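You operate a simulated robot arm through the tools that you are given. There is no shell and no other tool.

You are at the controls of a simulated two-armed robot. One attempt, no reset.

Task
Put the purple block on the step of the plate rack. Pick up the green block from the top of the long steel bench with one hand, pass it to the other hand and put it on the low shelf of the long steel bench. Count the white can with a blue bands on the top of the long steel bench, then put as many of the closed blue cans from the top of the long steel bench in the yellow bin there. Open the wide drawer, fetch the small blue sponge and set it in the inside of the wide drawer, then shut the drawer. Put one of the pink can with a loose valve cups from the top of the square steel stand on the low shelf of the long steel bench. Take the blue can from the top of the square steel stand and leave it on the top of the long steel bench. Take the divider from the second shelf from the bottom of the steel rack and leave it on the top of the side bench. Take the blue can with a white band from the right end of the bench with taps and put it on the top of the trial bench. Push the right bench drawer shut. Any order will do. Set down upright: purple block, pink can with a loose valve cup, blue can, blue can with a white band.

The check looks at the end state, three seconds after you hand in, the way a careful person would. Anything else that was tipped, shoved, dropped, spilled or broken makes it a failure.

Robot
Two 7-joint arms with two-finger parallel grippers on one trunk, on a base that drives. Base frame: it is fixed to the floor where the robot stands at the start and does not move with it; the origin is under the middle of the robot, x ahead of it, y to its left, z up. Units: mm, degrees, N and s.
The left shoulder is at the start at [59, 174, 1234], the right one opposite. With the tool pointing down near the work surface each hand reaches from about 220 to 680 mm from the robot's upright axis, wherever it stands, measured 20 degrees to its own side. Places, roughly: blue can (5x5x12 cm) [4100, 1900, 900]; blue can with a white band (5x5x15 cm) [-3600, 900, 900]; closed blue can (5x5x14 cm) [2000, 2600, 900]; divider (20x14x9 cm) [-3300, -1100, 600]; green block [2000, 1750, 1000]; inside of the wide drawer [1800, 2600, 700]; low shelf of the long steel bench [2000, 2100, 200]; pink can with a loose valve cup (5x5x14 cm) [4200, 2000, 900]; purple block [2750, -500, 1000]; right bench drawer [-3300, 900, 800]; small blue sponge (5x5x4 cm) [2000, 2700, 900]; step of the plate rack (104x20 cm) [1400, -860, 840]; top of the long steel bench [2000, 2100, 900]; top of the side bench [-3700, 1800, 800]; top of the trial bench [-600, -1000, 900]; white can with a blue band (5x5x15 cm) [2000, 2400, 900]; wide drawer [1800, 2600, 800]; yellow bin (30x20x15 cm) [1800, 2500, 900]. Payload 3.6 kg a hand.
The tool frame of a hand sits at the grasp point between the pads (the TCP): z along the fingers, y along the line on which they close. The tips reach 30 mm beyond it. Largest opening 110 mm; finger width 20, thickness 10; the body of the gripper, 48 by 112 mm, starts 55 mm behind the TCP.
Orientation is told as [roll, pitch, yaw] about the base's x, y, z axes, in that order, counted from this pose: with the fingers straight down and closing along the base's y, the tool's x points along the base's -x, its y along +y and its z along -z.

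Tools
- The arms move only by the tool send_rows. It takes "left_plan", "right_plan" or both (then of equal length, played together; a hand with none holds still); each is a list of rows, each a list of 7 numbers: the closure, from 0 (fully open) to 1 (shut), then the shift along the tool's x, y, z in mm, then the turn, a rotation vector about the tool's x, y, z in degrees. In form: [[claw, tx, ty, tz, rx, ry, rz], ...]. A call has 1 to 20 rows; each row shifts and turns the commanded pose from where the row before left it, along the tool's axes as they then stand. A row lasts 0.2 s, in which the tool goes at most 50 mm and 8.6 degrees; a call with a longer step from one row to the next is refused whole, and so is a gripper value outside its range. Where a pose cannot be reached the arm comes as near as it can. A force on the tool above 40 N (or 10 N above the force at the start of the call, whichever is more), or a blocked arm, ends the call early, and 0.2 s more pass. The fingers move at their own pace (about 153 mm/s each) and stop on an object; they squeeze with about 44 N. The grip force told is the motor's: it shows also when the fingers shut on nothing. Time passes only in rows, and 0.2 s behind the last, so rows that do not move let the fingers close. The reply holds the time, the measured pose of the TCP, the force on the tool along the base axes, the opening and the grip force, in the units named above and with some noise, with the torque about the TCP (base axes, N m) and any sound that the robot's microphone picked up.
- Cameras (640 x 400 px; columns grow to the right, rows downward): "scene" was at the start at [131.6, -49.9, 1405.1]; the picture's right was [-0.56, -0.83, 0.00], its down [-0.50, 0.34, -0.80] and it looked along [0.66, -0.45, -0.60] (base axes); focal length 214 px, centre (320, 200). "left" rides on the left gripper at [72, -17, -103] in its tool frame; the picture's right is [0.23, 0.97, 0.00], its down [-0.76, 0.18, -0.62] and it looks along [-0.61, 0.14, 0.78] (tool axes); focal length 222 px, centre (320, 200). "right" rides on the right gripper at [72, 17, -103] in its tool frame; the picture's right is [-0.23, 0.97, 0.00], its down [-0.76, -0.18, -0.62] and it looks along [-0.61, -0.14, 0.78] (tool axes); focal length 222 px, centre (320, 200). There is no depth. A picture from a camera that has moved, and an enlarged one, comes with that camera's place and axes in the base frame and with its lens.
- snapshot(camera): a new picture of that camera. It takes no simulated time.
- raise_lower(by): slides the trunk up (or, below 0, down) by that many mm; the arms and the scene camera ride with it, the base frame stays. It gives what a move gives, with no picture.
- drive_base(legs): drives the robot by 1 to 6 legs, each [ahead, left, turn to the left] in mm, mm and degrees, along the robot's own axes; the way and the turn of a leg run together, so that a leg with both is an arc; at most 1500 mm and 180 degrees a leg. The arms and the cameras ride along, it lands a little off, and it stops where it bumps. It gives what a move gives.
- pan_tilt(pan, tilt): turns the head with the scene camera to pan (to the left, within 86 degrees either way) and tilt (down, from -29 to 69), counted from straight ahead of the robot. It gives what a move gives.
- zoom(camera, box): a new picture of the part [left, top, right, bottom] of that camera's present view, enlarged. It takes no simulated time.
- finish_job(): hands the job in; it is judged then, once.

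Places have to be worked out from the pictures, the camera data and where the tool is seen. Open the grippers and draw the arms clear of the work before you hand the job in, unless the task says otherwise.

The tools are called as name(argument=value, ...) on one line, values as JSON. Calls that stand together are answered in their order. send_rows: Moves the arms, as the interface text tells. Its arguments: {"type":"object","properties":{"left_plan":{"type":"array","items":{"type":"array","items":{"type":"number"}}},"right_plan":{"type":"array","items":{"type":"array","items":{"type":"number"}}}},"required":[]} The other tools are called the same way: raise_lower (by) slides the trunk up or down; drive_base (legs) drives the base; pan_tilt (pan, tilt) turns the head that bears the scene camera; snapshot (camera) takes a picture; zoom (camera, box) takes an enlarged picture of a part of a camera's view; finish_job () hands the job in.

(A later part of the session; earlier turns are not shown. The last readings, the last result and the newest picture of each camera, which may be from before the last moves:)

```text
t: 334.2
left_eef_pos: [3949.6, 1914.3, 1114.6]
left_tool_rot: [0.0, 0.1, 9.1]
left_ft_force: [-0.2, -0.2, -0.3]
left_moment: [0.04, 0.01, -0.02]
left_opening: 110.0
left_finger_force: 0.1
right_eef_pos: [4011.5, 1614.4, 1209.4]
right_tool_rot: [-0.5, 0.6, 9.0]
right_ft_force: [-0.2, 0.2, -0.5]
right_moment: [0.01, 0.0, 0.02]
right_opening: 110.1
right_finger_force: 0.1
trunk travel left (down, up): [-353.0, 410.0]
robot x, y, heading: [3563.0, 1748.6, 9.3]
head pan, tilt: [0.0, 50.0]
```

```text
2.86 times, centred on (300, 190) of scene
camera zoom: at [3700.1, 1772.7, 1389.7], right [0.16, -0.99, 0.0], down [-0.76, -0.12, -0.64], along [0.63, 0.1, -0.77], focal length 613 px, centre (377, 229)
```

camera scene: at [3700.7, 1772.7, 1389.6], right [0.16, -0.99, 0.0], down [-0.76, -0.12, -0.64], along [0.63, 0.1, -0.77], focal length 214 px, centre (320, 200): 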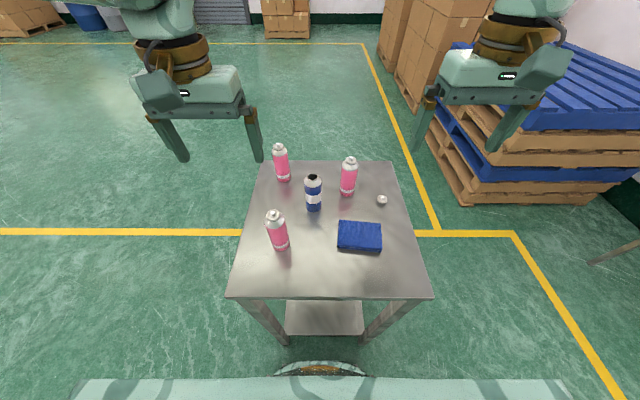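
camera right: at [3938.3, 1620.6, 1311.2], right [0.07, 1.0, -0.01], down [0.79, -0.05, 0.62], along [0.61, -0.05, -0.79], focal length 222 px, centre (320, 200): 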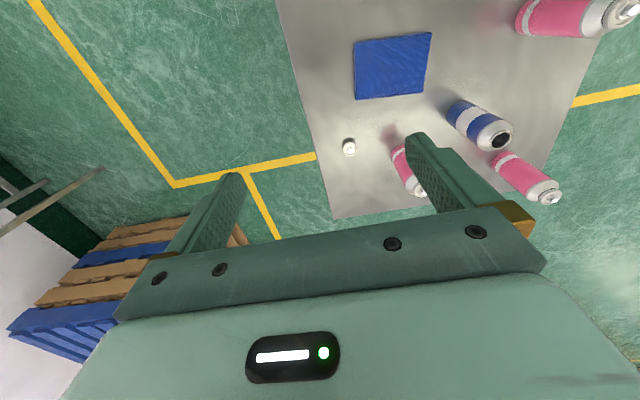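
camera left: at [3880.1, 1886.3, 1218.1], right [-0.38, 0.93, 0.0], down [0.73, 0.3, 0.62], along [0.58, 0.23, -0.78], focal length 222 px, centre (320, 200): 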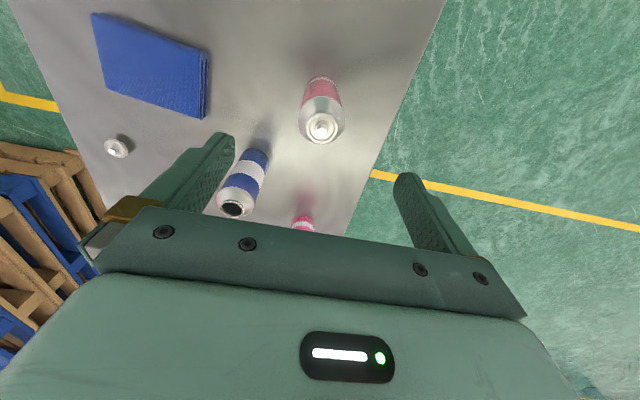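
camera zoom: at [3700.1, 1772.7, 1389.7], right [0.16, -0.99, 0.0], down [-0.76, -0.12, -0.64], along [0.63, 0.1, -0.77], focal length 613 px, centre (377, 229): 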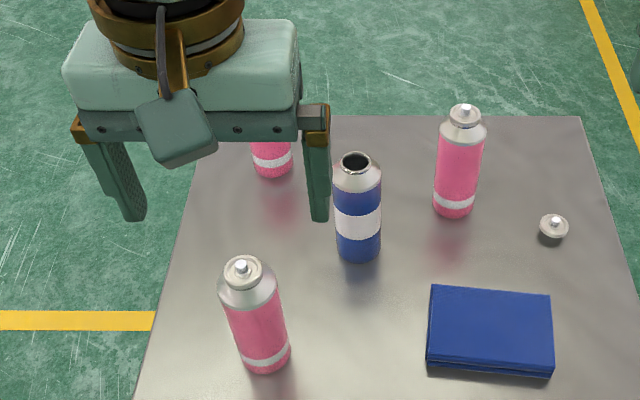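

Aligned within 2 mm. I'll descend 100 mm, check, then go on to grip height.

send_rows(left_plan=[[0, 0, 0, 40, 0, 0, 0], [0, 0, 0, 40, 0, 0, 0], [0, 0, 0, 20, 0, 0, 0], [0, 0, 0, 0, 0, 0, 0]])

snapshot(camera="left")

zoom(camera="scene", box=[220, 120, 380, 260])

```text
t: 335.2
left_eef_pos: [3950.7, 1913.3, 1013.0]
left_tool_rot: [-0.1, 0.1, 9.2]
left_ft_force: [-0.8, -0.3, 0.6]
left_moment: [0.01, -0.02, 0.0]
left_opening: 110.2
left_finger_force: 0.2
right_eef_pos: [4012.3, 1614.1, 1208.2]
right_tool_rot: [-0.7, 0.6, 9.1]
right_ft_force: [-0.2, -0.2, -1.9]
right_moment: [0.03, 0.0, 0.0]
right_opening: 110.1
right_finger_force: 0.1
trunk travel left (down, up): [-353.0, 410.0]
robot x, y, heading: [3564.0, 1751.7, 9.4]
head pan, tilt: [0.0, 50.0]
```

```text
taken
camera left: at [3880.5, 1886.2, 1118.0], right [-0.38, 0.93, 0.0], down [0.72, 0.3, 0.62], along [0.58, 0.23, -0.78], focal length 222 px, centre (320, 200)
```

left: 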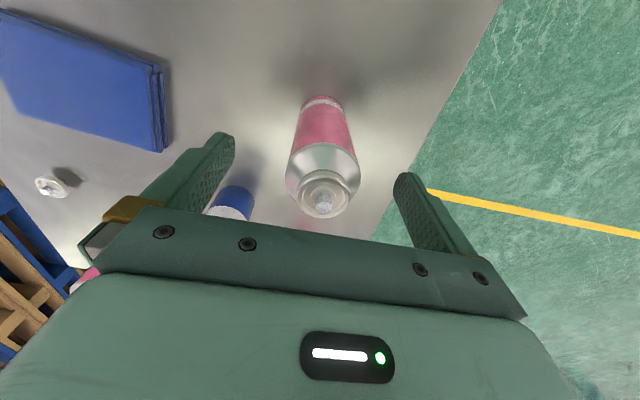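

```text
2.86 times, centred on (300, 190) of scene
camera zoom: at [3700.4, 1772.5, 1389.6], right [0.16, -0.99, 0.0], down [-0.76, -0.12, -0.64], along [0.63, 0.1, -0.77], focal length 613 px, centre (377, 229)
```

zoom: 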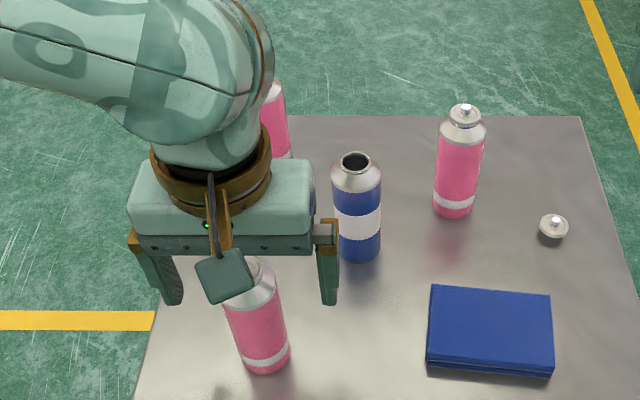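

The stem top is near z≈1025, so I'll stop at TCP z≈981 to keep ~10 mm between palm and cup, then close.

send_rows(left_plan=[[0, 0, 0, 20, 0, 0, 0], [0, 0, 0, 12, 0, 0, 0], [0.3, 0, 0, 0, 0, 0, 0], [0.5, 0, 0, 0, 0, 0, 0], [1, 0, 0, 0, 0, 0, 0], [1, 0, 0, 0, 0, 0, 0], [1, 0, 0, 0, 0, 0, 0]])

snapshot(camera="left")

zoom(camera="scene", box=[220, 120, 380, 260])

```text
t: 336.9
left_eef_pos: [3949.8, 1912.2, 979.6]
left_tool_rot: [-0.1, 0.0, 9.1]
left_ft_force: [-0.3, 0.0, 0.6]
left_moment: [0.02, -0.01, 0.02]
left_opening: 43.1
left_finger_force: 43.9
right_eef_pos: [4011.2, 1613.3, 1207.6]
right_tool_rot: [-0.6, 0.6, 9.2]
right_ft_force: [0.0, 0.4, -0.4]
right_moment: [0.0, -0.02, 0.0]
right_opening: 109.9
right_finger_force: 0.0
trunk travel left (down, up): [-353.0, 410.0]
robot x, y, heading: [3566.7, 1750.0, 9.5]
head pan, tilt: [0.0, 50.0]
```

```text
taken
camera left: at [3880.4, 1885.4, 1085.4], right [-0.38, 0.93, 0.0], down [0.73, 0.3, 0.62], along [0.58, 0.23, -0.78], focal length 222 px, centre (320, 200)
```

left: 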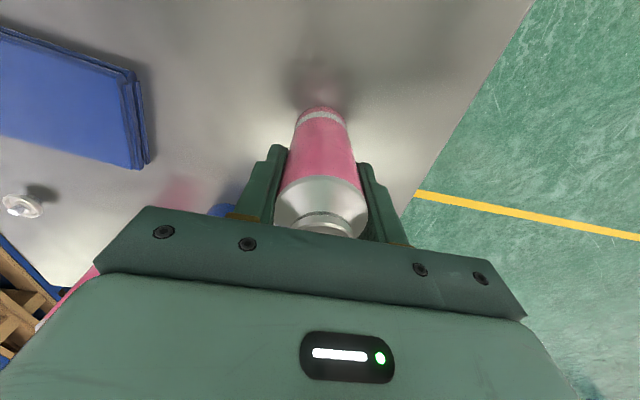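

```text
2.86 times, centred on (300, 190) of scene
camera zoom: at [3700.6, 1772.6, 1389.6], right [0.16, -0.99, 0.0], down [-0.76, -0.12, -0.64], along [0.63, 0.1, -0.77], focal length 613 px, centre (377, 229)
```

zoom: 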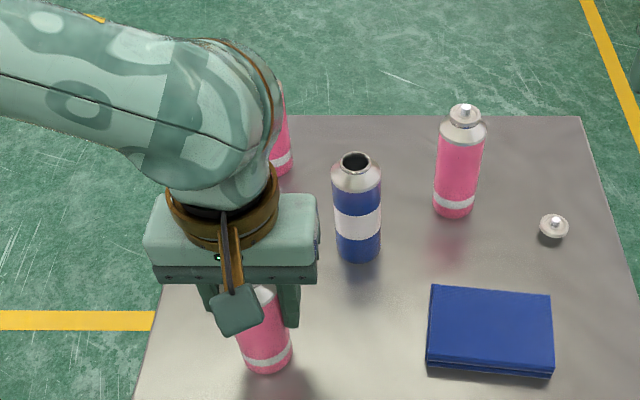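

The can is held (43 mm). I'll lift slowly and move it aside to the left.

send_rows(left_plan=[[1, 0, 0, -10, 0, 0, 0], [1, 0, 0, -20, 0, 0, 0], [1, 0, 0, -25, 0, 0, 0], [1, 0, 0, -25, 0, 0, 0], [1, 0, 0, -25, 0, 0, 0], [1, 0, 0, -25, 0, 0, 0], [1, 0, 0, -25, 0, 0, 0], [1, 0, 0, -20, 0, 0, 0], [1, 0, 20, -10, 0, 0, 0], [1, 0, 25, 0, 0, 0, 0], [1, 0, 25, 0, 0, 0, 0], [1, 0, 25, 0, 0, 0, 0], [1, 0, 20, 0, 0, 0, 0], [1, 0, 10, 0, 0, 0, 0], [1, 0, 0, 0, 0, 0, 0]])

snapshot(camera="left")

snapshot(camera="scene")

```text
t: 340.1
left_eef_pos: [3930.7, 2037.7, 1166.5]
left_tool_rot: [0.0, 0.1, 9.1]
left_ft_force: [-0.1, 0.8, -0.2]
left_moment: [0.04, 0.0, -0.03]
left_opening: 43.5
left_finger_force: 43.9
right_eef_pos: [4012.4, 1614.0, 1207.4]
right_tool_rot: [-0.6, 0.6, 9.2]
right_ft_force: [-0.1, -0.5, -0.8]
right_moment: [0.0, -0.02, 0.0]
right_opening: 109.9
right_finger_force: 0.1
trunk travel left (down, up): [-353.0, 410.0]
robot x, y, heading: [3565.2, 1752.0, 9.5]
head pan, tilt: [0.0, 50.0]
```

```text
taken
camera left: at [3860.9, 2009.8, 1271.1], right [-0.38, 0.93, 0.0], down [0.73, 0.3, 0.62], along [0.58, 0.23, -0.78], focal length 222 px, centre (320, 200)
```

left: 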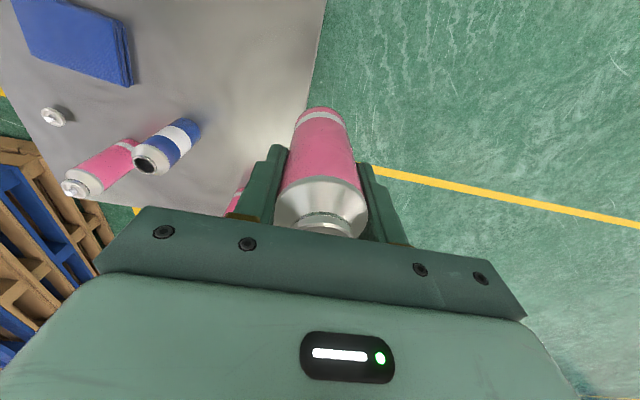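

```text
taken
camera scene: at [3700.6, 1772.5, 1389.6], right [0.16, -0.99, 0.0], down [-0.76, -0.12, -0.64], along [0.63, 0.1, -0.77], focal length 214 px, centre (320, 200)
```

scene: 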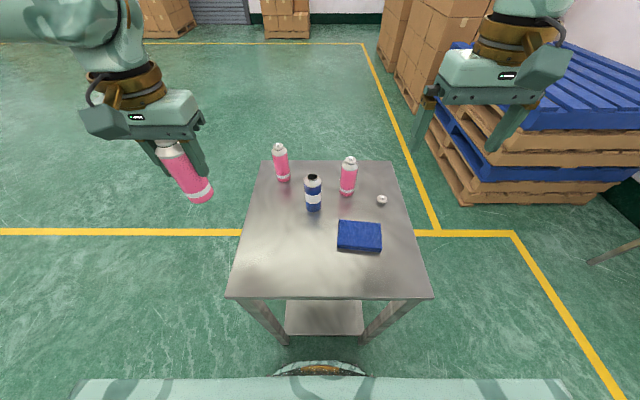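

Pink can safely aside. I'll bring the right hand over the open blue can and refine with its wrist camera.

send_rows(right_plan=[[0.2, -16.8, 32.9, 10, 0, 0, 0], [0.2, -16.8, 32.9, 10, 0, 0, 0], [0.2, -16.8, 32.9, 10, 0, 0, 0], [0.2, -16.8, 32.9, 10, 0, 0, 0], [0.2, -16.8, 32.9, 15, 0, 0, 0], [0.2, -16.8, 32.9, 15, 0, 0, 0], [0.2, -16.8, 32.9, 15, 0, 0, 0], [0.2, 0, 0, 0, 0, 0, 0]])

snapshot(camera="right")

zoom(camera="scene", box=[240, 100, 400, 240])

```text
t: 341.9
left_eef_pos: [3929.9, 2036.4, 1166.8]
left_tool_rot: [-0.1, 0.2, 9.1]
left_ft_force: [0.2, -0.3, 0.0]
left_moment: [-0.01, 0.01, 0.02]
left_opening: 43.2
left_finger_force: 45.0
right_eef_pos: [4092.3, 1858.3, 1118.4]
right_tool_rot: [-0.5, 0.6, 9.2]
right_ft_force: [0.3, -1.0, -0.4]
right_moment: [0.01, 0.0, 0.0]
right_opening: 88.0
right_finger_force: 0.1
trunk travel left (down, up): [-353.0, 410.0]
robot x, y, heading: [3562.2, 1751.1, 9.4]
head pan, tilt: [0.0, 50.0]
```

```text
taken
camera right: at [4017.3, 1865.7, 1221.8], right [0.07, 1.0, -0.01], down [0.79, -0.05, 0.62], along [0.61, -0.05, -0.79], focal length 222 px, centre (320, 200)
```

right: 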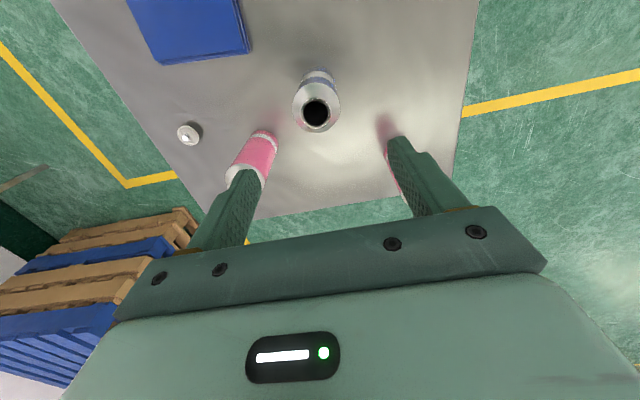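

```text
2.86 times, centred on (320, 170) of scene
camera zoom: at [3700.4, 1771.8, 1389.6], right [0.16, -0.99, 0.0], down [-0.76, -0.12, -0.64], along [0.63, 0.1, -0.77], focal length 613 px, centre (320, 286)
```

zoom: 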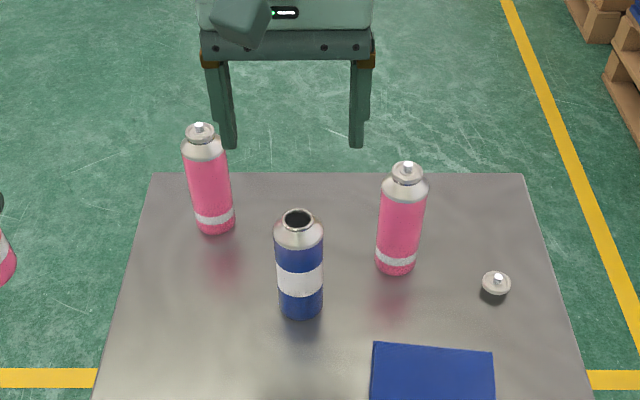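

The can is about 7 mm nearer than the hand's axis. I'll correct and descend 110 mm.

send_rows(right_plan=[[0.2, 3.5, -1.5, 35, 0, 0, 0], [0.2, 3.5, -1.5, 35, 0, 0, 0], [0.2, 0, 0, 40, 0, 0, 0], [0.2, 0, 0, 0, 0, 0, 0]])

snapshot(camera="right")

zoom(camera="scene", box=[240, 100, 400, 240])

```text
t: 342.9
left_eef_pos: [3931.1, 2037.2, 1165.7]
left_tool_rot: [-0.1, 0.1, 9.1]
left_ft_force: [0.1, 0.4, -0.8]
left_moment: [-0.04, 0.02, -0.01]
left_opening: 43.4
left_finger_force: 43.7
right_eef_pos: [4084.0, 1853.6, 1008.5]
right_tool_rot: [-0.6, 0.6, 9.0]
right_ft_force: [0.5, 1.0, -0.8]
right_moment: [-0.04, 0.01, 0.01]
right_opening: 87.8
right_finger_force: 0.1
trunk travel left (down, up): [-353.0, 410.0]
robot x, y, heading: [3567.0, 1750.2, 9.0]
head pan, tilt: [0.0, 50.0]
```

```text
taken
camera right: at [4009.8, 1860.9, 1112.1], right [0.07, 1.0, -0.01], down [0.78, -0.05, 0.62], along [0.62, -0.05, -0.79], focal length 222 px, centre (320, 200)
```

right: 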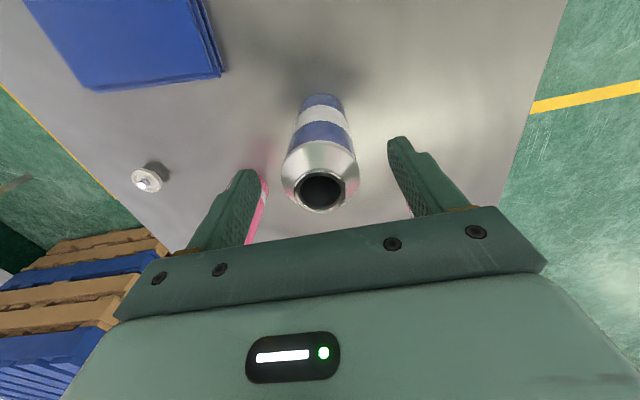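

```text
2.86 times, centred on (320, 170) of scene
camera zoom: at [3700.1, 1772.7, 1389.7], right [0.16, -0.99, 0.0], down [-0.76, -0.12, -0.64], along [0.63, 0.1, -0.77], focal length 613 px, centre (320, 286)
```

zoom: 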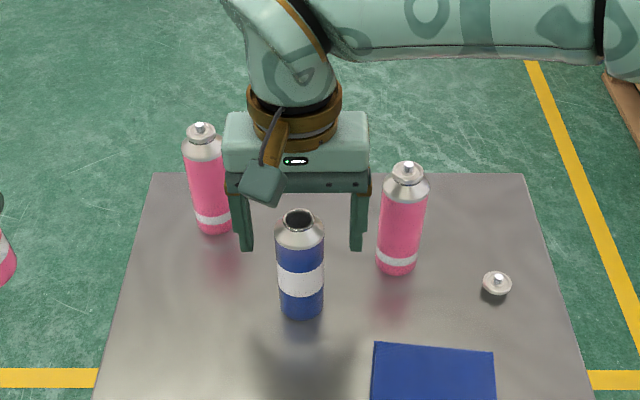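

I'll nudge 5 mm forward again, descend to z≈962 and close on the blue can.

send_rows(right_plan=[[0.2, -5, 0, 25, 0, 0, 0], [0.2, 0, 0, 21, 0, 0, 0], [0.4, 0, 0, 0, 0, 0, 0], [1, 0, 0, 0, 0, 0, 0], [1, 0, 0, 0, 0, 0, 0], [1, 0, 0, 0, 0, 0, 0]])

snapshot(camera="right")

```text
t: 344.2
left_eef_pos: [3928.1, 2037.0, 1167.5]
left_tool_rot: [-0.1, 0.1, 9.2]
left_ft_force: [-0.2, -0.2, -0.3]
left_moment: [-0.02, 0.03, 0.01]
left_opening: 43.1
left_finger_force: 43.6
right_eef_pos: [4088.7, 1854.1, 965.1]
right_tool_rot: [-0.6, 0.4, 9.1]
right_ft_force: [2.9, 4.5, 24.2]
right_moment: [0.53, 0.13, -0.1]
right_opening: 43.5
right_finger_force: 43.9
trunk travel left (down, up): [-353.0, 410.0]
robot x, y, heading: [3570.5, 1754.2, 9.3]
head pan, tilt: [0.0, 50.0]
```

```text
taken
camera right: at [4013.8, 1861.7, 1068.1], right [0.07, 1.0, -0.01], down [0.78, -0.05, 0.62], along [0.62, -0.05, -0.78], focal length 222 px, centre (320, 200)
```

right: 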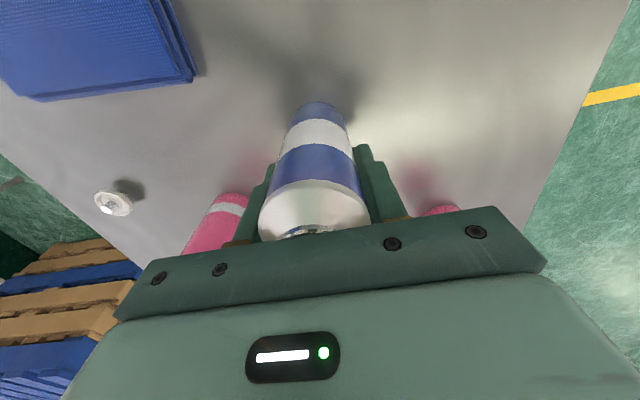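

Gripped; the palm just touches the open can's rim (24 N), which is harmless. I'll lift slowly.

send_rows(right_plan=[[1, 0, 0, -10, 0, 0, 0], [1, 0, 0, -25, 0, 0, 0], [1, 0, 0, -30, 0, 0, 0], [1, 0, 0, -30, 0, 0, 0], [1, 0, 0, -30, 0, 0, 0], [1, 0, 0, -30, 0, 0, 0], [1, 0, 0, -25, 0, 0, 0], [1, 20, -30, 0, 0, 0, 0], [1, 20, -30, 0, 0, 0, 0], [1, 20, -30, 0, 0, 0, 0], [1, 20, -30, 0, 0, 0, 0], [1, 0, 0, 0, 0, 0, 0]])

snapshot(camera="right")

snapshot(camera="scene")

```text
t: 346.9
left_eef_pos: [3930.9, 2039.5, 1166.3]
left_tool_rot: [-0.1, 0.1, 9.2]
left_ft_force: [0.5, -0.3, 0.0]
left_moment: [-0.04, 0.0, -0.01]
left_opening: 43.6
left_finger_force: 43.6
right_eef_pos: [4030.3, 1725.7, 1144.6]
right_tool_rot: [-0.6, 0.6, 9.2]
right_ft_force: [-0.9, 0.2, -0.2]
right_moment: [-0.01, -0.01, 0.0]
right_opening: 43.3
right_finger_force: 44.1
trunk travel left (down, up): [-353.0, 410.0]
robot x, y, heading: [3568.1, 1751.7, 9.3]
head pan, tilt: [0.0, 50.0]
```

```text
taken
camera right: at [3956.8, 1732.1, 1248.8], right [0.07, 1.0, -0.01], down [0.79, -0.05, 0.62], along [0.61, -0.05, -0.79], focal length 222 px, centre (320, 200)
```

right: 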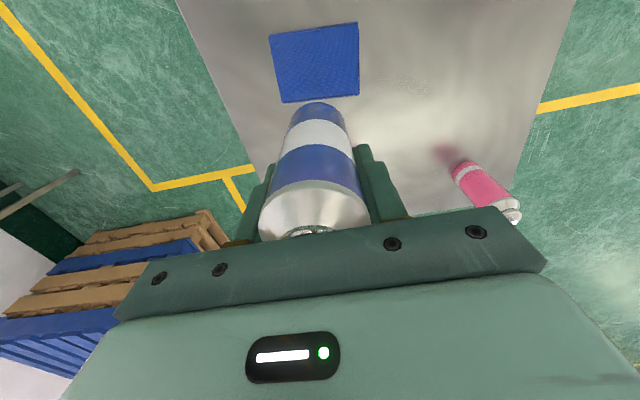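

```text
taken
camera scene: at [3700.9, 1773.9, 1389.5], right [0.16, -0.99, 0.0], down [-0.76, -0.12, -0.64], along [0.63, 0.1, -0.77], focal length 214 px, centre (320, 200)
```

scene: 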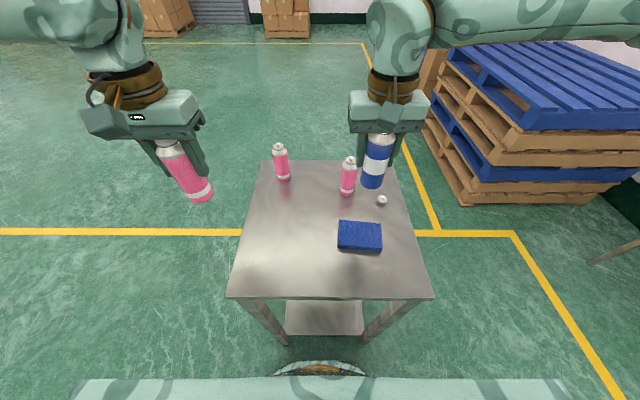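

Both cans are held: pink in the left hand, blue in the right. The back of the long bench faces me, so I'll back off, turn round gently and approach it from behind.

drive_base(legs=[[-400, 0, 0], [0, 0, 90], [0, 0, 90], [0, -580, 0], [380, 0, 0]])

snapshot(camera="scene")

snapshot(camera="left")

```text
t: 361.9
left_eef_pos: [2338.7, 1906.3, 1164.9]
left_tool_rot: [-0.1, 0.2, -170.5]
left_ft_force: [-0.2, -0.6, 0.0]
left_moment: [-0.02, -0.02, 0.02]
left_opening: 43.3
left_finger_force: 44.5
right_eef_pos: [2236.7, 2217.3, 1145.2]
right_tool_rot: [-0.6, 0.6, -170.6]
right_ft_force: [-0.1, 0.3, -1.2]
right_moment: [-0.02, -0.02, 0.01]
right_opening: 43.5
right_finger_force: 43.9
trunk travel left (down, up): [-353.0, 410.0]
robot x, y, heading: [2702.7, 2191.6, -170.3]
head pan, tilt: [0.0, 50.0]
```

```text
taken
camera scene: at [2565.7, 2170.4, 1389.5], right [-0.17, 0.99, 0.0], down [0.76, 0.13, -0.64], along [-0.63, -0.11, -0.77], focal length 214 px, centre (320, 200)
```

scene: 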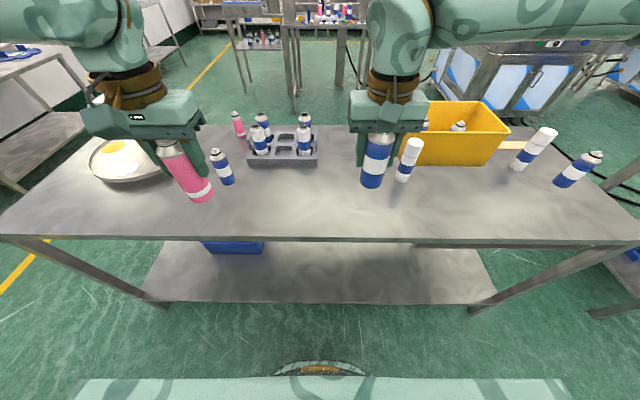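

```text
taken
camera left: at [2406.1, 1935.1, 1270.8], right [0.38, -0.92, 0.0], down [-0.72, -0.3, 0.62], along [-0.57, -0.24, -0.78], focal length 222 px, centre (320, 200)
```

left: 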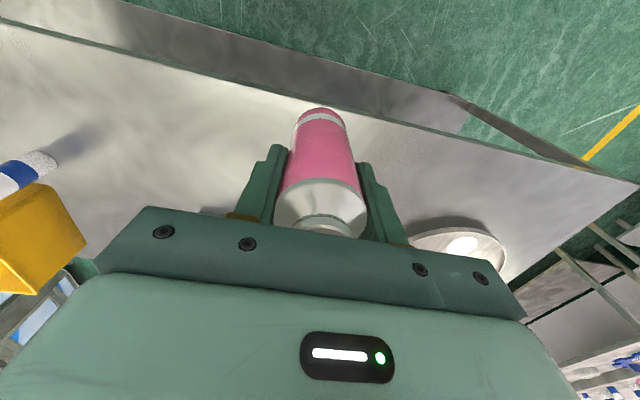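

From this side I see a wide free area on the bench top. I'll move the right hand forward 65 mm and lower the blue can towards the bench.

send_rows(right_plan=[[1, -22, 0, 0, 0, 0, 0], [1, -22, 0, 0, 0, 0, 0], [1, -21, 0, 0, 0, 0, 0], [1, 0, 0, 35, 0, 0, 0], [1, 0, 0, 40, 0, 0, 0], [1, 0, 0, 40, 0, 0, 0], [1, 0, 0, 35, 0, 0, 0], [1, 0, 0, 0, 0, 0, 0]])

zoom(camera="scene", box=[260, 100, 480, 260])

snapshot(camera="right")

```text
t: 363.7
left_eef_pos: [2338.8, 1906.1, 1166.1]
left_tool_rot: [-0.2, 0.0, -170.6]
left_ft_force: [1.2, 0.1, -0.5]
left_moment: [0.01, -0.01, 0.0]
left_opening: 43.4
left_finger_force: 44.0
right_eef_pos: [2174.7, 2209.7, 995.1]
right_tool_rot: [-0.6, 0.6, -170.5]
right_ft_force: [0.0, 0.6, -0.4]
right_moment: [-0.01, -0.01, 0.02]
right_opening: 43.4
right_finger_force: 43.9
trunk travel left (down, up): [-353.0, 410.0]
robot x, y, heading: [2699.7, 2196.5, -170.4]
head pan, tilt: [0.0, 50.0]
```

```text
2.50 times, centred on (370, 180) of scene
camera zoom: at [2566.8, 2170.5, 1389.6], right [-0.17, 0.99, 0.0], down [0.76, 0.13, -0.64], along [-0.63, -0.11, -0.77], focal length 536 px, centre (195, 250)
```

zoom: 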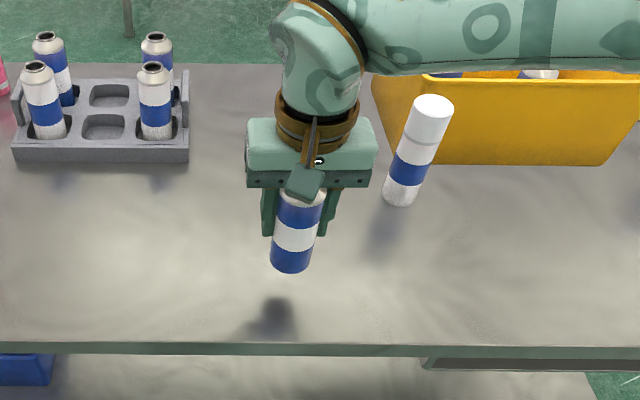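

```text
taken
camera right: at [2247.3, 2204.0, 1098.3], right [-0.06, -1.0, -0.01], down [-0.79, 0.04, 0.62], along [-0.62, 0.05, -0.79], focal length 222 px, centre (320, 200)
```

right: 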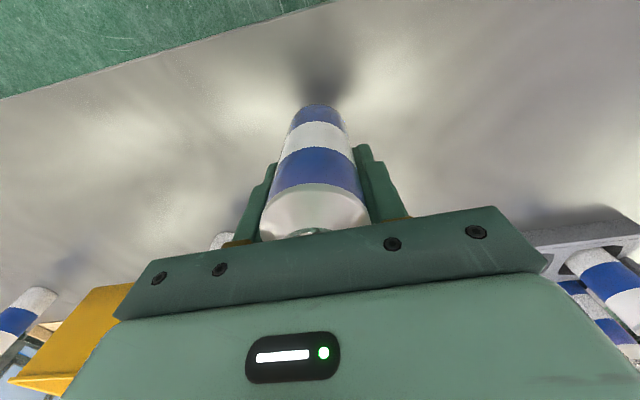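

send_rows(right_plan=[[1, 0, 0, 12, 0, 0, 0], [1, 0, 0, 6, 0, 0, 0], [1, 0, 0, 3, 0, 0, 0], [1, 0, 0, 3, 0, 0, 0], [1, 0, 0, 3, 0, 0, 0], [1, 0, 0, 3, 0, 0, 0], [1, 0, 0, 0, 0, 0, 0]])

```text
t: 365.3
left_eef_pos: [2338.0, 1907.2, 1166.3]
left_tool_rot: [-0.1, 0.0, -170.5]
left_ft_force: [-0.3, -0.6, -0.9]
left_moment: [0.0, -0.02, 0.0]
left_opening: 43.4
left_finger_force: 44.2
right_eef_pos: [2175.1, 2210.3, 965.0]
right_tool_rot: [-0.7, 0.7, -170.5]
right_ft_force: [-0.1, -0.5, -0.4]
right_moment: [-0.02, 0.01, 0.0]
right_opening: 43.2
right_finger_force: 43.7
trunk travel left (down, up): [-353.0, 410.0]
robot x, y, heading: [2700.4, 2193.9, -170.6]
head pan, tilt: [0.0, 50.0]
```

The base hasn't touched yet at z=965. I'll continue down in small steps until it touches the bench.

send_rows(right_plan=[[1, 0, 0, 2, 0, 0, 0], [1, 0, 0, 2, 0, 0, 0], [1, 0, 0, 2, 0, 0, 0], [1, 0, 0, 2, 0, 0, 0], [1, 0, 0, 0, 0, 0, 0]])

zoom(camera="scene", box=[260, 120, 420, 240])

```text
t: 366.5
left_eef_pos: [2339.3, 1905.8, 1166.4]
left_tool_rot: [-0.1, 0.2, -170.5]
left_ft_force: [0.9, 0.5, -0.3]
left_moment: [-0.03, -0.02, 0.05]
left_opening: 43.6
left_finger_force: 44.2
right_eef_pos: [2174.4, 2210.0, 956.2]
right_tool_rot: [-0.6, 0.6, -170.6]
right_ft_force: [-0.8, -0.1, 0.0]
right_moment: [-0.01, 0.0, 0.03]
right_opening: 43.4
right_finger_force: 43.9
trunk travel left (down, up): [-353.0, 410.0]
robot x, y, heading: [2703.9, 2195.8, -170.1]
head pan, tilt: [0.0, 50.0]
```

```text
3.33 times, centred on (340, 180) of scene
camera zoom: at [2566.5, 2170.5, 1389.6], right [-0.17, 0.99, 0.0], down [0.76, 0.13, -0.64], along [-0.63, -0.11, -0.77], focal length 715 px, centre (253, 267)
```

zoom: 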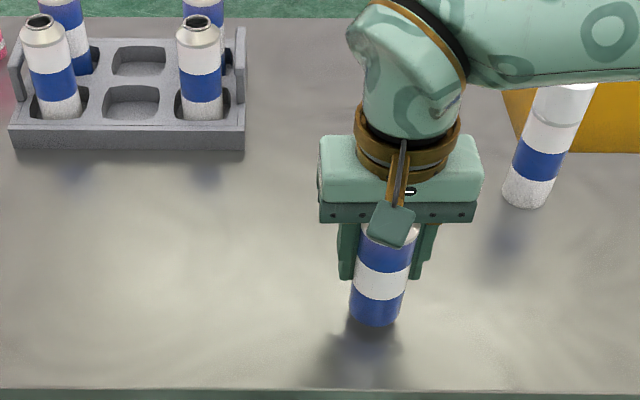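

send_rows(right_plan=[[1, 0, 0, 2.5, 0, 0, 0], [1, 0, 0, 2.5, 0, 0, 0], [1, 0, 0, 2.5, 0, 0, 0], [1, 0, 0, 2.5, 0, 0, 0], [1, 0, 0, 2.5, 0, 0, 0], [1, 0, 0, 2.5, 0, 0, 0], [1, 0, 0, 2.5, 0, 0, 0], [1, 0, 0, 2.5, 0, 0, 0], [1, 0, 0, 0, 0, 0, 0]])

zoom(camera="scene", box=[260, 120, 420, 240])

```text
t: 368.2
left_eef_pos: [2340.4, 1907.5, 1166.9]
left_tool_rot: [-0.2, 0.1, -170.5]
left_ft_force: [-1.1, -0.1, 0.4]
left_moment: [0.01, -0.02, 0.0]
left_opening: 43.3
left_finger_force: 44.5
right_eef_pos: [2171.7, 2210.1, 945.1]
right_tool_rot: [-0.4, 0.1, -170.9]
right_ft_force: [7.5, 4.5, 22.8]
right_moment: [0.1, -0.78, 0.07]
right_opening: 43.6
right_finger_force: 43.8
trunk travel left (down, up): [-353.0, 410.0]
robot x, y, heading: [2701.1, 2193.2, -170.4]
head pan, tilt: [0.0, 50.0]
stopped in row 8 (right hand): the force on the tool passed its limit at 44 N (the readings are from after the stop); the commanded pose is now the measured one
```

```text
3.33 times, centred on (340, 180) of scene
camera zoom: at [2568.5, 2171.2, 1389.8], right [-0.17, 0.99, 0.0], down [0.75, 0.13, -0.64], along [-0.63, -0.11, -0.77], focal length 715 px, centre (253, 267)
```

zoom: 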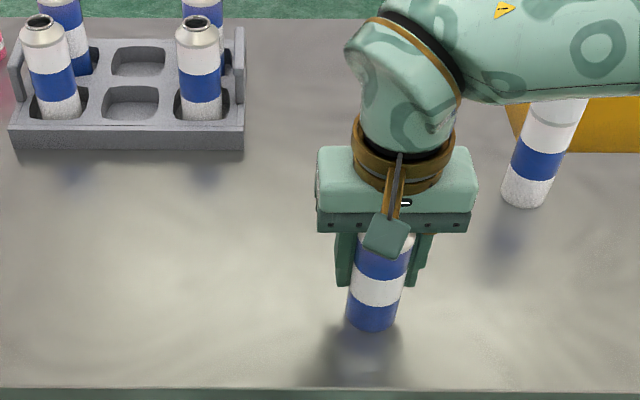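

Touched down at TCP z≈945 (so the stand is ~903 high, 20 mm above the bench). I'll ease off 2 mm and release the blue can.

send_rows(right_plan=[[1, 0, 0, -2, 0, 0, 0], [0.5, 0, 0, 0, 0, 0, 0], [0.2, 0, 0, 0, 0, 0, 0], [0.2, 0, 0, 0, 0, 0, 0], [0.2, 0, 0, -15, 0, 0, 0], [0.2, 0, 0, -40, 0, 0, 0], [0.2, 0, 0, -45, 0, 0, 0], [0.2, 0, 0, -45, 0, 0, 0], [0.2, 0, 0, -45, 0, 0, 0], [0, 0, 0, -40, 0, 0, 0], [0, 0, 0, 0, 0, 0, 0]])

zoom(camera="scene", box=[220, 100, 460, 280])

snapshot(camera="right")

```text
t: 370.6
left_eef_pos: [2338.5, 1906.6, 1165.6]
left_tool_rot: [0.0, 0.2, -170.5]
left_ft_force: [-0.6, 0.8, -0.9]
left_moment: [0.01, 0.03, 0.0]
left_opening: 43.3
left_finger_force: 44.9
right_eef_pos: [2171.4, 2208.9, 1173.3]
right_tool_rot: [-0.4, 0.3, -170.7]
right_ft_force: [-0.1, -0.2, 0.5]
right_moment: [0.0, -0.04, 0.0]
right_opening: 110.2
right_finger_force: 0.1
trunk travel left (down, up): [-353.0, 410.0]
robot x, y, heading: [2699.8, 2192.4, -170.5]
head pan, tilt: [0.0, 50.0]
```

```text
2.22 times, centred on (340, 190) of scene
camera zoom: at [2566.1, 2170.8, 1389.5], right [-0.17, 0.99, 0.0], down [0.76, 0.13, -0.64], along [-0.63, -0.11, -0.77], focal length 477 px, centre (276, 222)
```

zoom: 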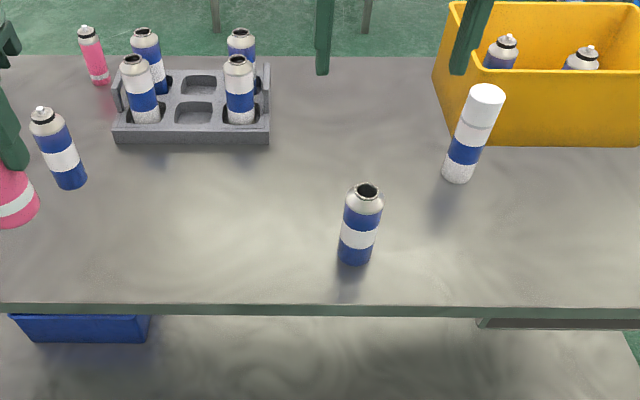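

```text
taken
camera right: at [2244.6, 2203.4, 1277.0], right [-0.07, -1.0, -0.01], down [-0.78, 0.05, 0.62], along [-0.62, 0.05, -0.78], focal length 222 px, centre (320, 200)
```

right: 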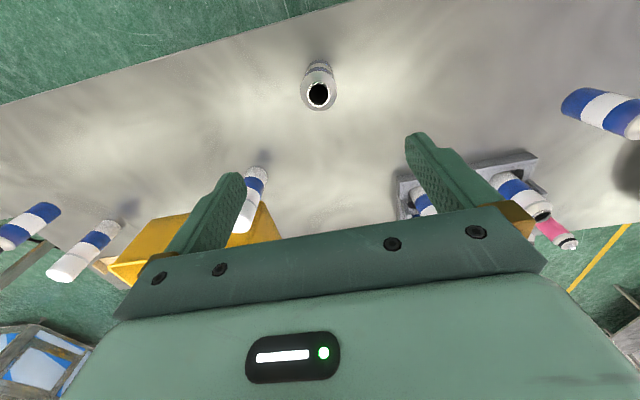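

The blue can stands upright on the bench. For the pink can on the low shelf, I'll raise and retract the right hand and back away 300 mm for room.

send_rows(right_plan=[[0, 17, -20, -29, 0, 0, 0], [0, 17, -20, -29, 0, 0, 0], [0, 17, -20, -29, 0, 0, 0], [0, 17, -20, -29, 0, 0, 0], [0, 17, -20, -29, 0, 0, 0], [0, 17, -20, -29, 0, 0, 0], [0, 17, -20, -29, 0, 0, 0], [0, 0, 0, 0, 0, 0, 0]])

drive_base(legs=[[-300, 0, -0.5]])

send_rows(left_plan=[[1, -20, 0, 15, 0, 0, 0], [1, -25, 0, 20, 0, 0, 0], [1, -25, 0, 20, 0, 0, 0], [1, -25, 0, 20, 0, 0, 0], [1, -25, 0, 20, 0, 0, 0], [1, -25, 0, 20, 0, 0, 0], [1, -25, 0, 20, 0, 0, 0], [1, -20, 0, 15, 0, 0, 0], [1, 0, 0, 0, 0, 0, 0]])

snapshot(camera="scene")

```text
t: 372.4
left_eef_pos: [2339.9, 1907.5, 1165.8]
left_tool_rot: [-0.1, 0.1, -170.5]
left_ft_force: [-0.6, -1.0, -0.9]
left_moment: [-0.04, -0.01, 0.01]
left_opening: 43.3
left_finger_force: 43.6
right_eef_pos: [2250.0, 2327.8, 1317.8]
right_tool_rot: [-0.4, 0.2, -170.8]
right_ft_force: [0.4, -0.2, -0.4]
right_moment: [0.0, -0.02, 0.02]
right_opening: 110.2
right_finger_force: 0.0
right hand out of reach, approached as far as the arm can: row 5, 6, 7
trunk travel left (down, up): [-353.0, 410.0]
robot x, y, heading: [2700.8, 2194.0, -170.1]
head pan, tilt: [0.0, 50.0]
```

```text
t: 374.4
left_eef_pos: [2633.7, 1958.9, 1166.8]
left_tool_rot: [0.1, 0.1, -171.2]
left_ft_force: [-0.2, 0.7, -0.9]
left_moment: [-0.01, 0.02, 0.01]
left_opening: 43.5
left_finger_force: 44.0
right_eef_pos: [2547.7, 2381.4, 1316.7]
right_tool_rot: [-0.5, 0.2, -171.2]
right_ft_force: [0.2, -0.9, -0.3]
right_moment: [-0.03, 0.05, -0.02]
right_opening: 109.9
right_finger_force: 0.1
trunk travel left (down, up): [-353.0, 410.0]
robot x, y, heading: [2998.6, 2242.8, -170.7]
head pan, tilt: [0.0, 50.0]
```

```text
t: 376.4
left_eef_pos: [2446.2, 1929.6, 1015.1]
left_tool_rot: [-0.1, 0.0, -171.1]
left_ft_force: [0.8, 0.5, -0.5]
left_moment: [-0.02, 0.02, 0.02]
left_opening: 43.7
left_finger_force: 44.3
right_eef_pos: [2547.4, 2380.4, 1316.2]
right_tool_rot: [-0.5, 0.3, -171.2]
right_ft_force: [0.1, 0.2, 0.2]
right_moment: [0.0, -0.01, 0.03]
right_opening: 109.8
right_finger_force: 0.1
trunk travel left (down, up): [-353.0, 410.0]
robot x, y, heading: [2997.4, 2244.0, -170.8]
head pan, tilt: [0.0, 50.0]
```

```text
taken
camera scene: at [2862.9, 2221.0, 1389.7], right [-0.16, 0.99, 0.0], down [0.76, 0.12, -0.64], along [-0.63, -0.1, -0.77], focal length 214 px, centre (320, 200)
```

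scene: 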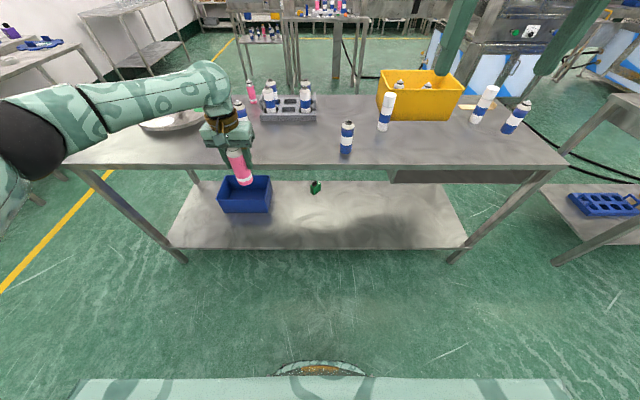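

The can hangs at 595 mm ahead, clear of bench and chest. I'll shift 60 mm right, away from the crate, and lower the trunk in two stages.

drive_base(legs=[[0, -60, 0]])

raise_lower(by=-180)

raise_lower(by=-160)

snapshot(camera="scene")

```text
t: 377.4
left_eef_pos: [2436.7, 1990.6, 1015.3]
left_tool_rot: [0.1, 0.2, -171.1]
left_ft_force: [-0.3, 0.9, 0.6]
left_moment: [-0.07, -0.03, 0.01]
left_opening: 43.3
left_finger_force: 44.3
right_eef_pos: [2537.8, 2444.1, 1316.7]
right_tool_rot: [-0.2, 0.2, -171.2]
right_ft_force: [-0.1, 1.3, -0.9]
right_moment: [-0.04, -0.03, 0.05]
right_opening: 109.8
right_finger_force: 0.1
trunk travel left (down, up): [-353.0, 410.0]
robot x, y, heading: [2990.1, 2306.6, -171.0]
head pan, tilt: [0.0, 50.0]
```

```text
t: 379.4
left_eef_pos: [2437.8, 1989.2, 835.3]
left_tool_rot: [-0.1, 0.1, -171.0]
left_ft_force: [1.1, 0.0, -0.7]
left_moment: [0.02, 0.01, -0.01]
left_opening: 43.4
left_finger_force: 44.2
right_eef_pos: [2537.6, 2441.4, 1138.1]
right_tool_rot: [-0.3, 0.2, -171.1]
right_ft_force: [-0.5, 0.1, -0.1]
right_moment: [0.01, 0.03, 0.01]
right_opening: 109.9
right_finger_force: 0.0
trunk travel left (down, up): [-173.0, 590.0]
robot x, y, heading: [2986.6, 2303.4, -170.9]
head pan, tilt: [0.0, 50.0]
```

```text
t: 381.2
left_eef_pos: [2437.4, 1989.7, 676.3]
left_tool_rot: [-0.1, 0.1, -171.2]
left_ft_force: [-0.1, 0.4, -0.8]
left_moment: [-0.02, 0.03, -0.03]
left_opening: 43.4
left_finger_force: 44.3
right_eef_pos: [2537.2, 2441.1, 975.2]
right_tool_rot: [-0.4, 0.1, -171.2]
right_ft_force: [-0.6, -0.4, 0.2]
right_moment: [-0.05, 0.01, -0.03]
right_opening: 110.1
right_finger_force: 0.0
trunk travel left (down, up): [-13.0, 750.0]
robot x, y, heading: [2988.6, 2300.1, -170.8]
head pan, tilt: [0.0, 50.0]
```

```text
taken
camera scene: at [2673.5, 2252.1, 1032.5], right [-0.16, 0.99, 0.0], down [0.76, 0.12, -0.64], along [-0.63, -0.1, -0.77], focal length 214 px, centre (320, 200)
```

scene: 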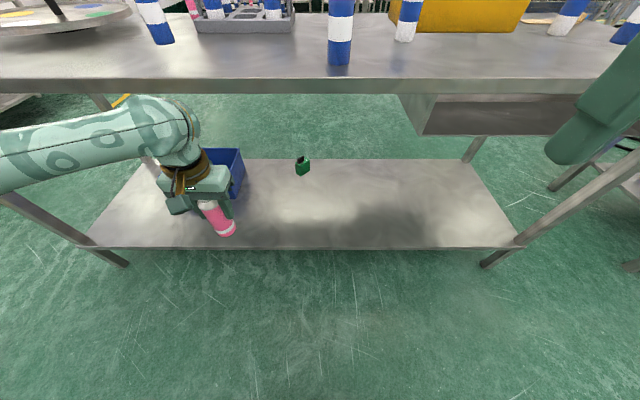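

Unobstructed. I'll lower the can to just above shelf height while still in front of the bench.

send_rows(left_plan=[[1, 0, 0, 25, 0, 0, 0], [1, 0, 0, 35, 0, 0, 0], [1, 0, 0, 40, 0, 0, 0], [1, 0, 0, 40, 0, 0, 0], [1, 0, 0, 40, 0, 0, 0], [1, 0, 0, 40, 0, 0, 0], [1, 0, 0, 40, 0, 0, 0], [1, 0, 0, 35, 0, 0, 0], [1, 0, 0, 20, 0, 0, 0], [1, 0, 0, 0, 0, 0, 0]])

snapshot(camera="left")

snapshot(camera="scene")

```text
t: 383.4
left_eef_pos: [2438.4, 1988.9, 359.0]
left_tool_rot: [-0.2, 0.2, -171.1]
left_ft_force: [-0.6, 0.2, -0.4]
left_moment: [0.03, -0.01, -0.04]
left_opening: 43.3
left_finger_force: 44.3
right_eef_pos: [2537.4, 2441.8, 976.6]
right_tool_rot: [-0.3, 0.3, -171.3]
right_ft_force: [1.3, -0.8, -0.1]
right_moment: [-0.02, -0.01, 0.0]
right_opening: 109.6
right_finger_force: 0.1
trunk travel left (down, up): [-13.0, 750.0]
robot x, y, heading: [2991.4, 2305.1, -170.9]
head pan, tilt: [0.0, 50.0]
```

```text
taken
camera left: at [2506.0, 2017.8, 463.9], right [0.38, -0.93, 0.0], down [-0.73, -0.3, 0.62], along [-0.58, -0.23, -0.78], focal length 222 px, centre (320, 200)
```

left: 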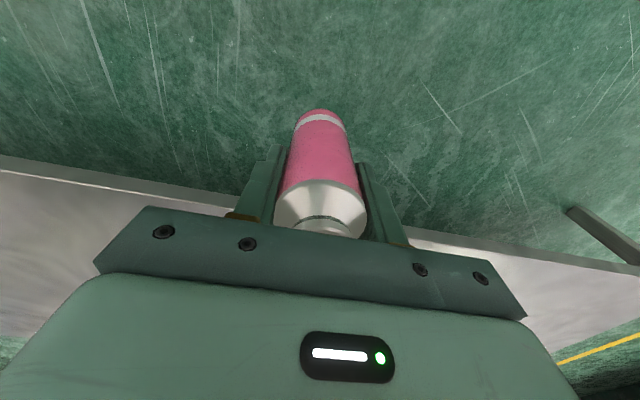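

```text
taken
camera scene: at [2673.0, 2251.9, 1032.2], right [-0.16, 0.99, 0.0], down [0.76, 0.12, -0.64], along [-0.63, -0.1, -0.77], focal length 214 px, centre (320, 200)
```

scene: 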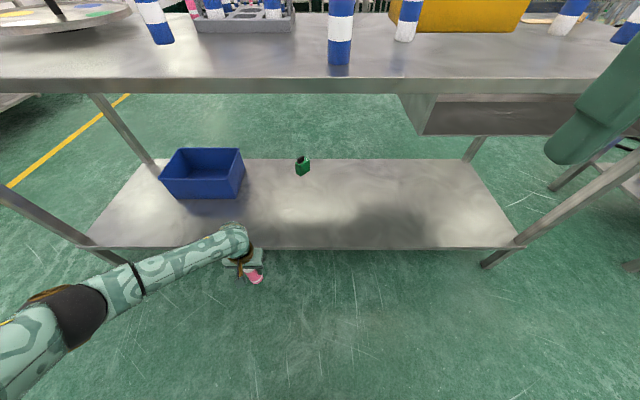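

The can's base is about 44 mm above the shelf level. I'll drive in 240 mm in two gentle legs.

drive_base(legs=[[120, 0, 0]])

drive_base(legs=[[120, 0, 0]])

snapshot(camera="left")

snapshot(camera="scene")

```text
t: 384.7
left_eef_pos: [2319.7, 1970.2, 358.9]
left_tool_rot: [-0.1, 0.2, -171.1]
left_ft_force: [0.2, 0.4, 0.1]
left_moment: [0.0, 0.01, 0.01]
left_opening: 43.4
left_finger_force: 44.0
right_eef_pos: [2418.7, 2421.6, 976.4]
right_tool_rot: [-0.4, 0.2, -171.2]
right_ft_force: [0.4, 1.0, 0.3]
right_moment: [0.0, -0.02, -0.01]
right_opening: 110.2
right_finger_force: 0.1
trunk travel left (down, up): [-13.0, 750.0]
robot x, y, heading: [2869.1, 2286.2, -171.0]
head pan, tilt: [0.0, 50.0]
```

```text
t: 385.9
left_eef_pos: [2198.2, 1951.2, 358.1]
left_tool_rot: [0.0, 0.2, -171.1]
left_ft_force: [0.2, 0.2, -0.5]
left_moment: [-0.02, -0.03, 0.01]
left_opening: 43.3
left_finger_force: 44.1
right_eef_pos: [2296.7, 2403.1, 975.7]
right_tool_rot: [-0.4, 0.3, -171.1]
right_ft_force: [0.1, 0.0, 0.4]
right_moment: [0.01, -0.01, 0.02]
right_opening: 110.0
right_finger_force: 0.0
trunk travel left (down, up): [-13.0, 750.0]
robot x, y, heading: [2748.9, 2263.5, -170.9]
head pan, tilt: [0.0, 50.0]
```

```text
taken
camera left: at [2266.9, 1979.6, 463.7], right [0.38, -0.93, 0.0], down [-0.73, -0.29, 0.62], along [-0.57, -0.23, -0.78], focal length 222 px, centre (320, 200)
```

left: 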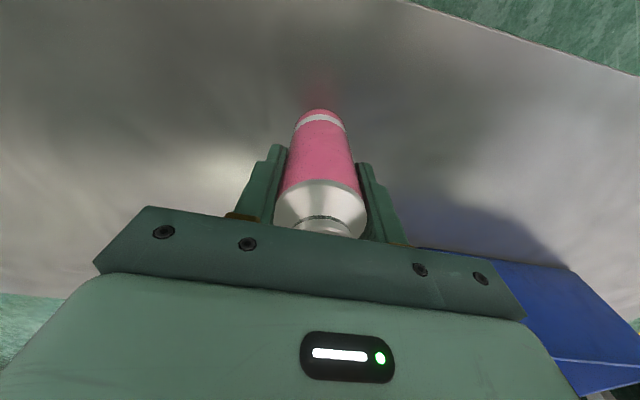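

```text
taken
camera scene: at [2433.6, 2213.6, 1031.9], right [-0.16, 0.99, 0.0], down [0.76, 0.12, -0.64], along [-0.63, -0.1, -0.77], focal length 214 px, centre (320, 200)
```

scene: 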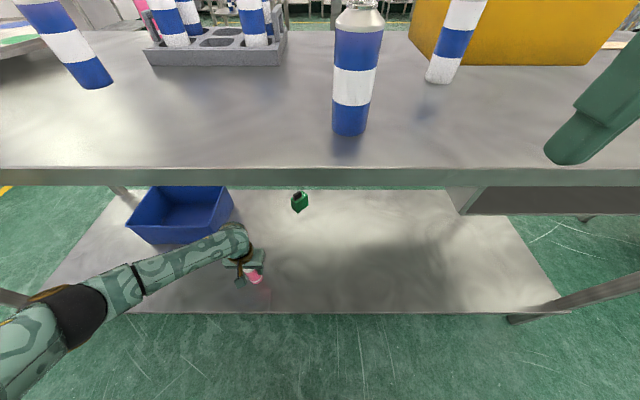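

The can is over the shelf, about 105 mm in from the edge and clear of the crate. I'll lower gently until it touches.

send_rows(left_plan=[[1, 0, 0, 12, 0, 0, 0], [1, 0, 0, 12, 0, 0, 0], [1, 0, 0, 5, 0, 0, 0], [1, 0, 0, 2.5, 0, 0, 0], [1, 0, 0, 2.5, 0, 0, 0], [1, 0, 0, 2.5, 0, 0, 0], [1, 0, 0, 2.5, 0, 0, 0], [1, 0, 0, 2.5, 0, 0, 0], [1, 0, 0, 2.5, 0, 0, 0], [1, 0, 0, 2.5, 0, 0, 0], [1, 0, 0, 0, 0, 0, 0]])

```text
t: 388.3
left_eef_pos: [2197.7, 1952.2, 317.5]
left_tool_rot: [-0.1, -0.3, -171.0]
left_ft_force: [-1.7, -1.1, 37.5]
left_moment: [-0.1, 0.32, 0.0]
left_opening: 43.9
left_finger_force: 43.9
right_eef_pos: [2302.2, 2404.6, 977.0]
right_tool_rot: [-0.3, 0.1, -171.4]
right_ft_force: [0.3, -0.2, -0.3]
right_moment: [-0.03, 0.02, 0.01]
right_opening: 110.1
right_finger_force: 0.1
trunk travel left (down, up): [-13.0, 750.0]
robot x, y, heading: [2747.8, 2264.8, -170.9]
head pan, tilt: [0.0, 50.0]
```

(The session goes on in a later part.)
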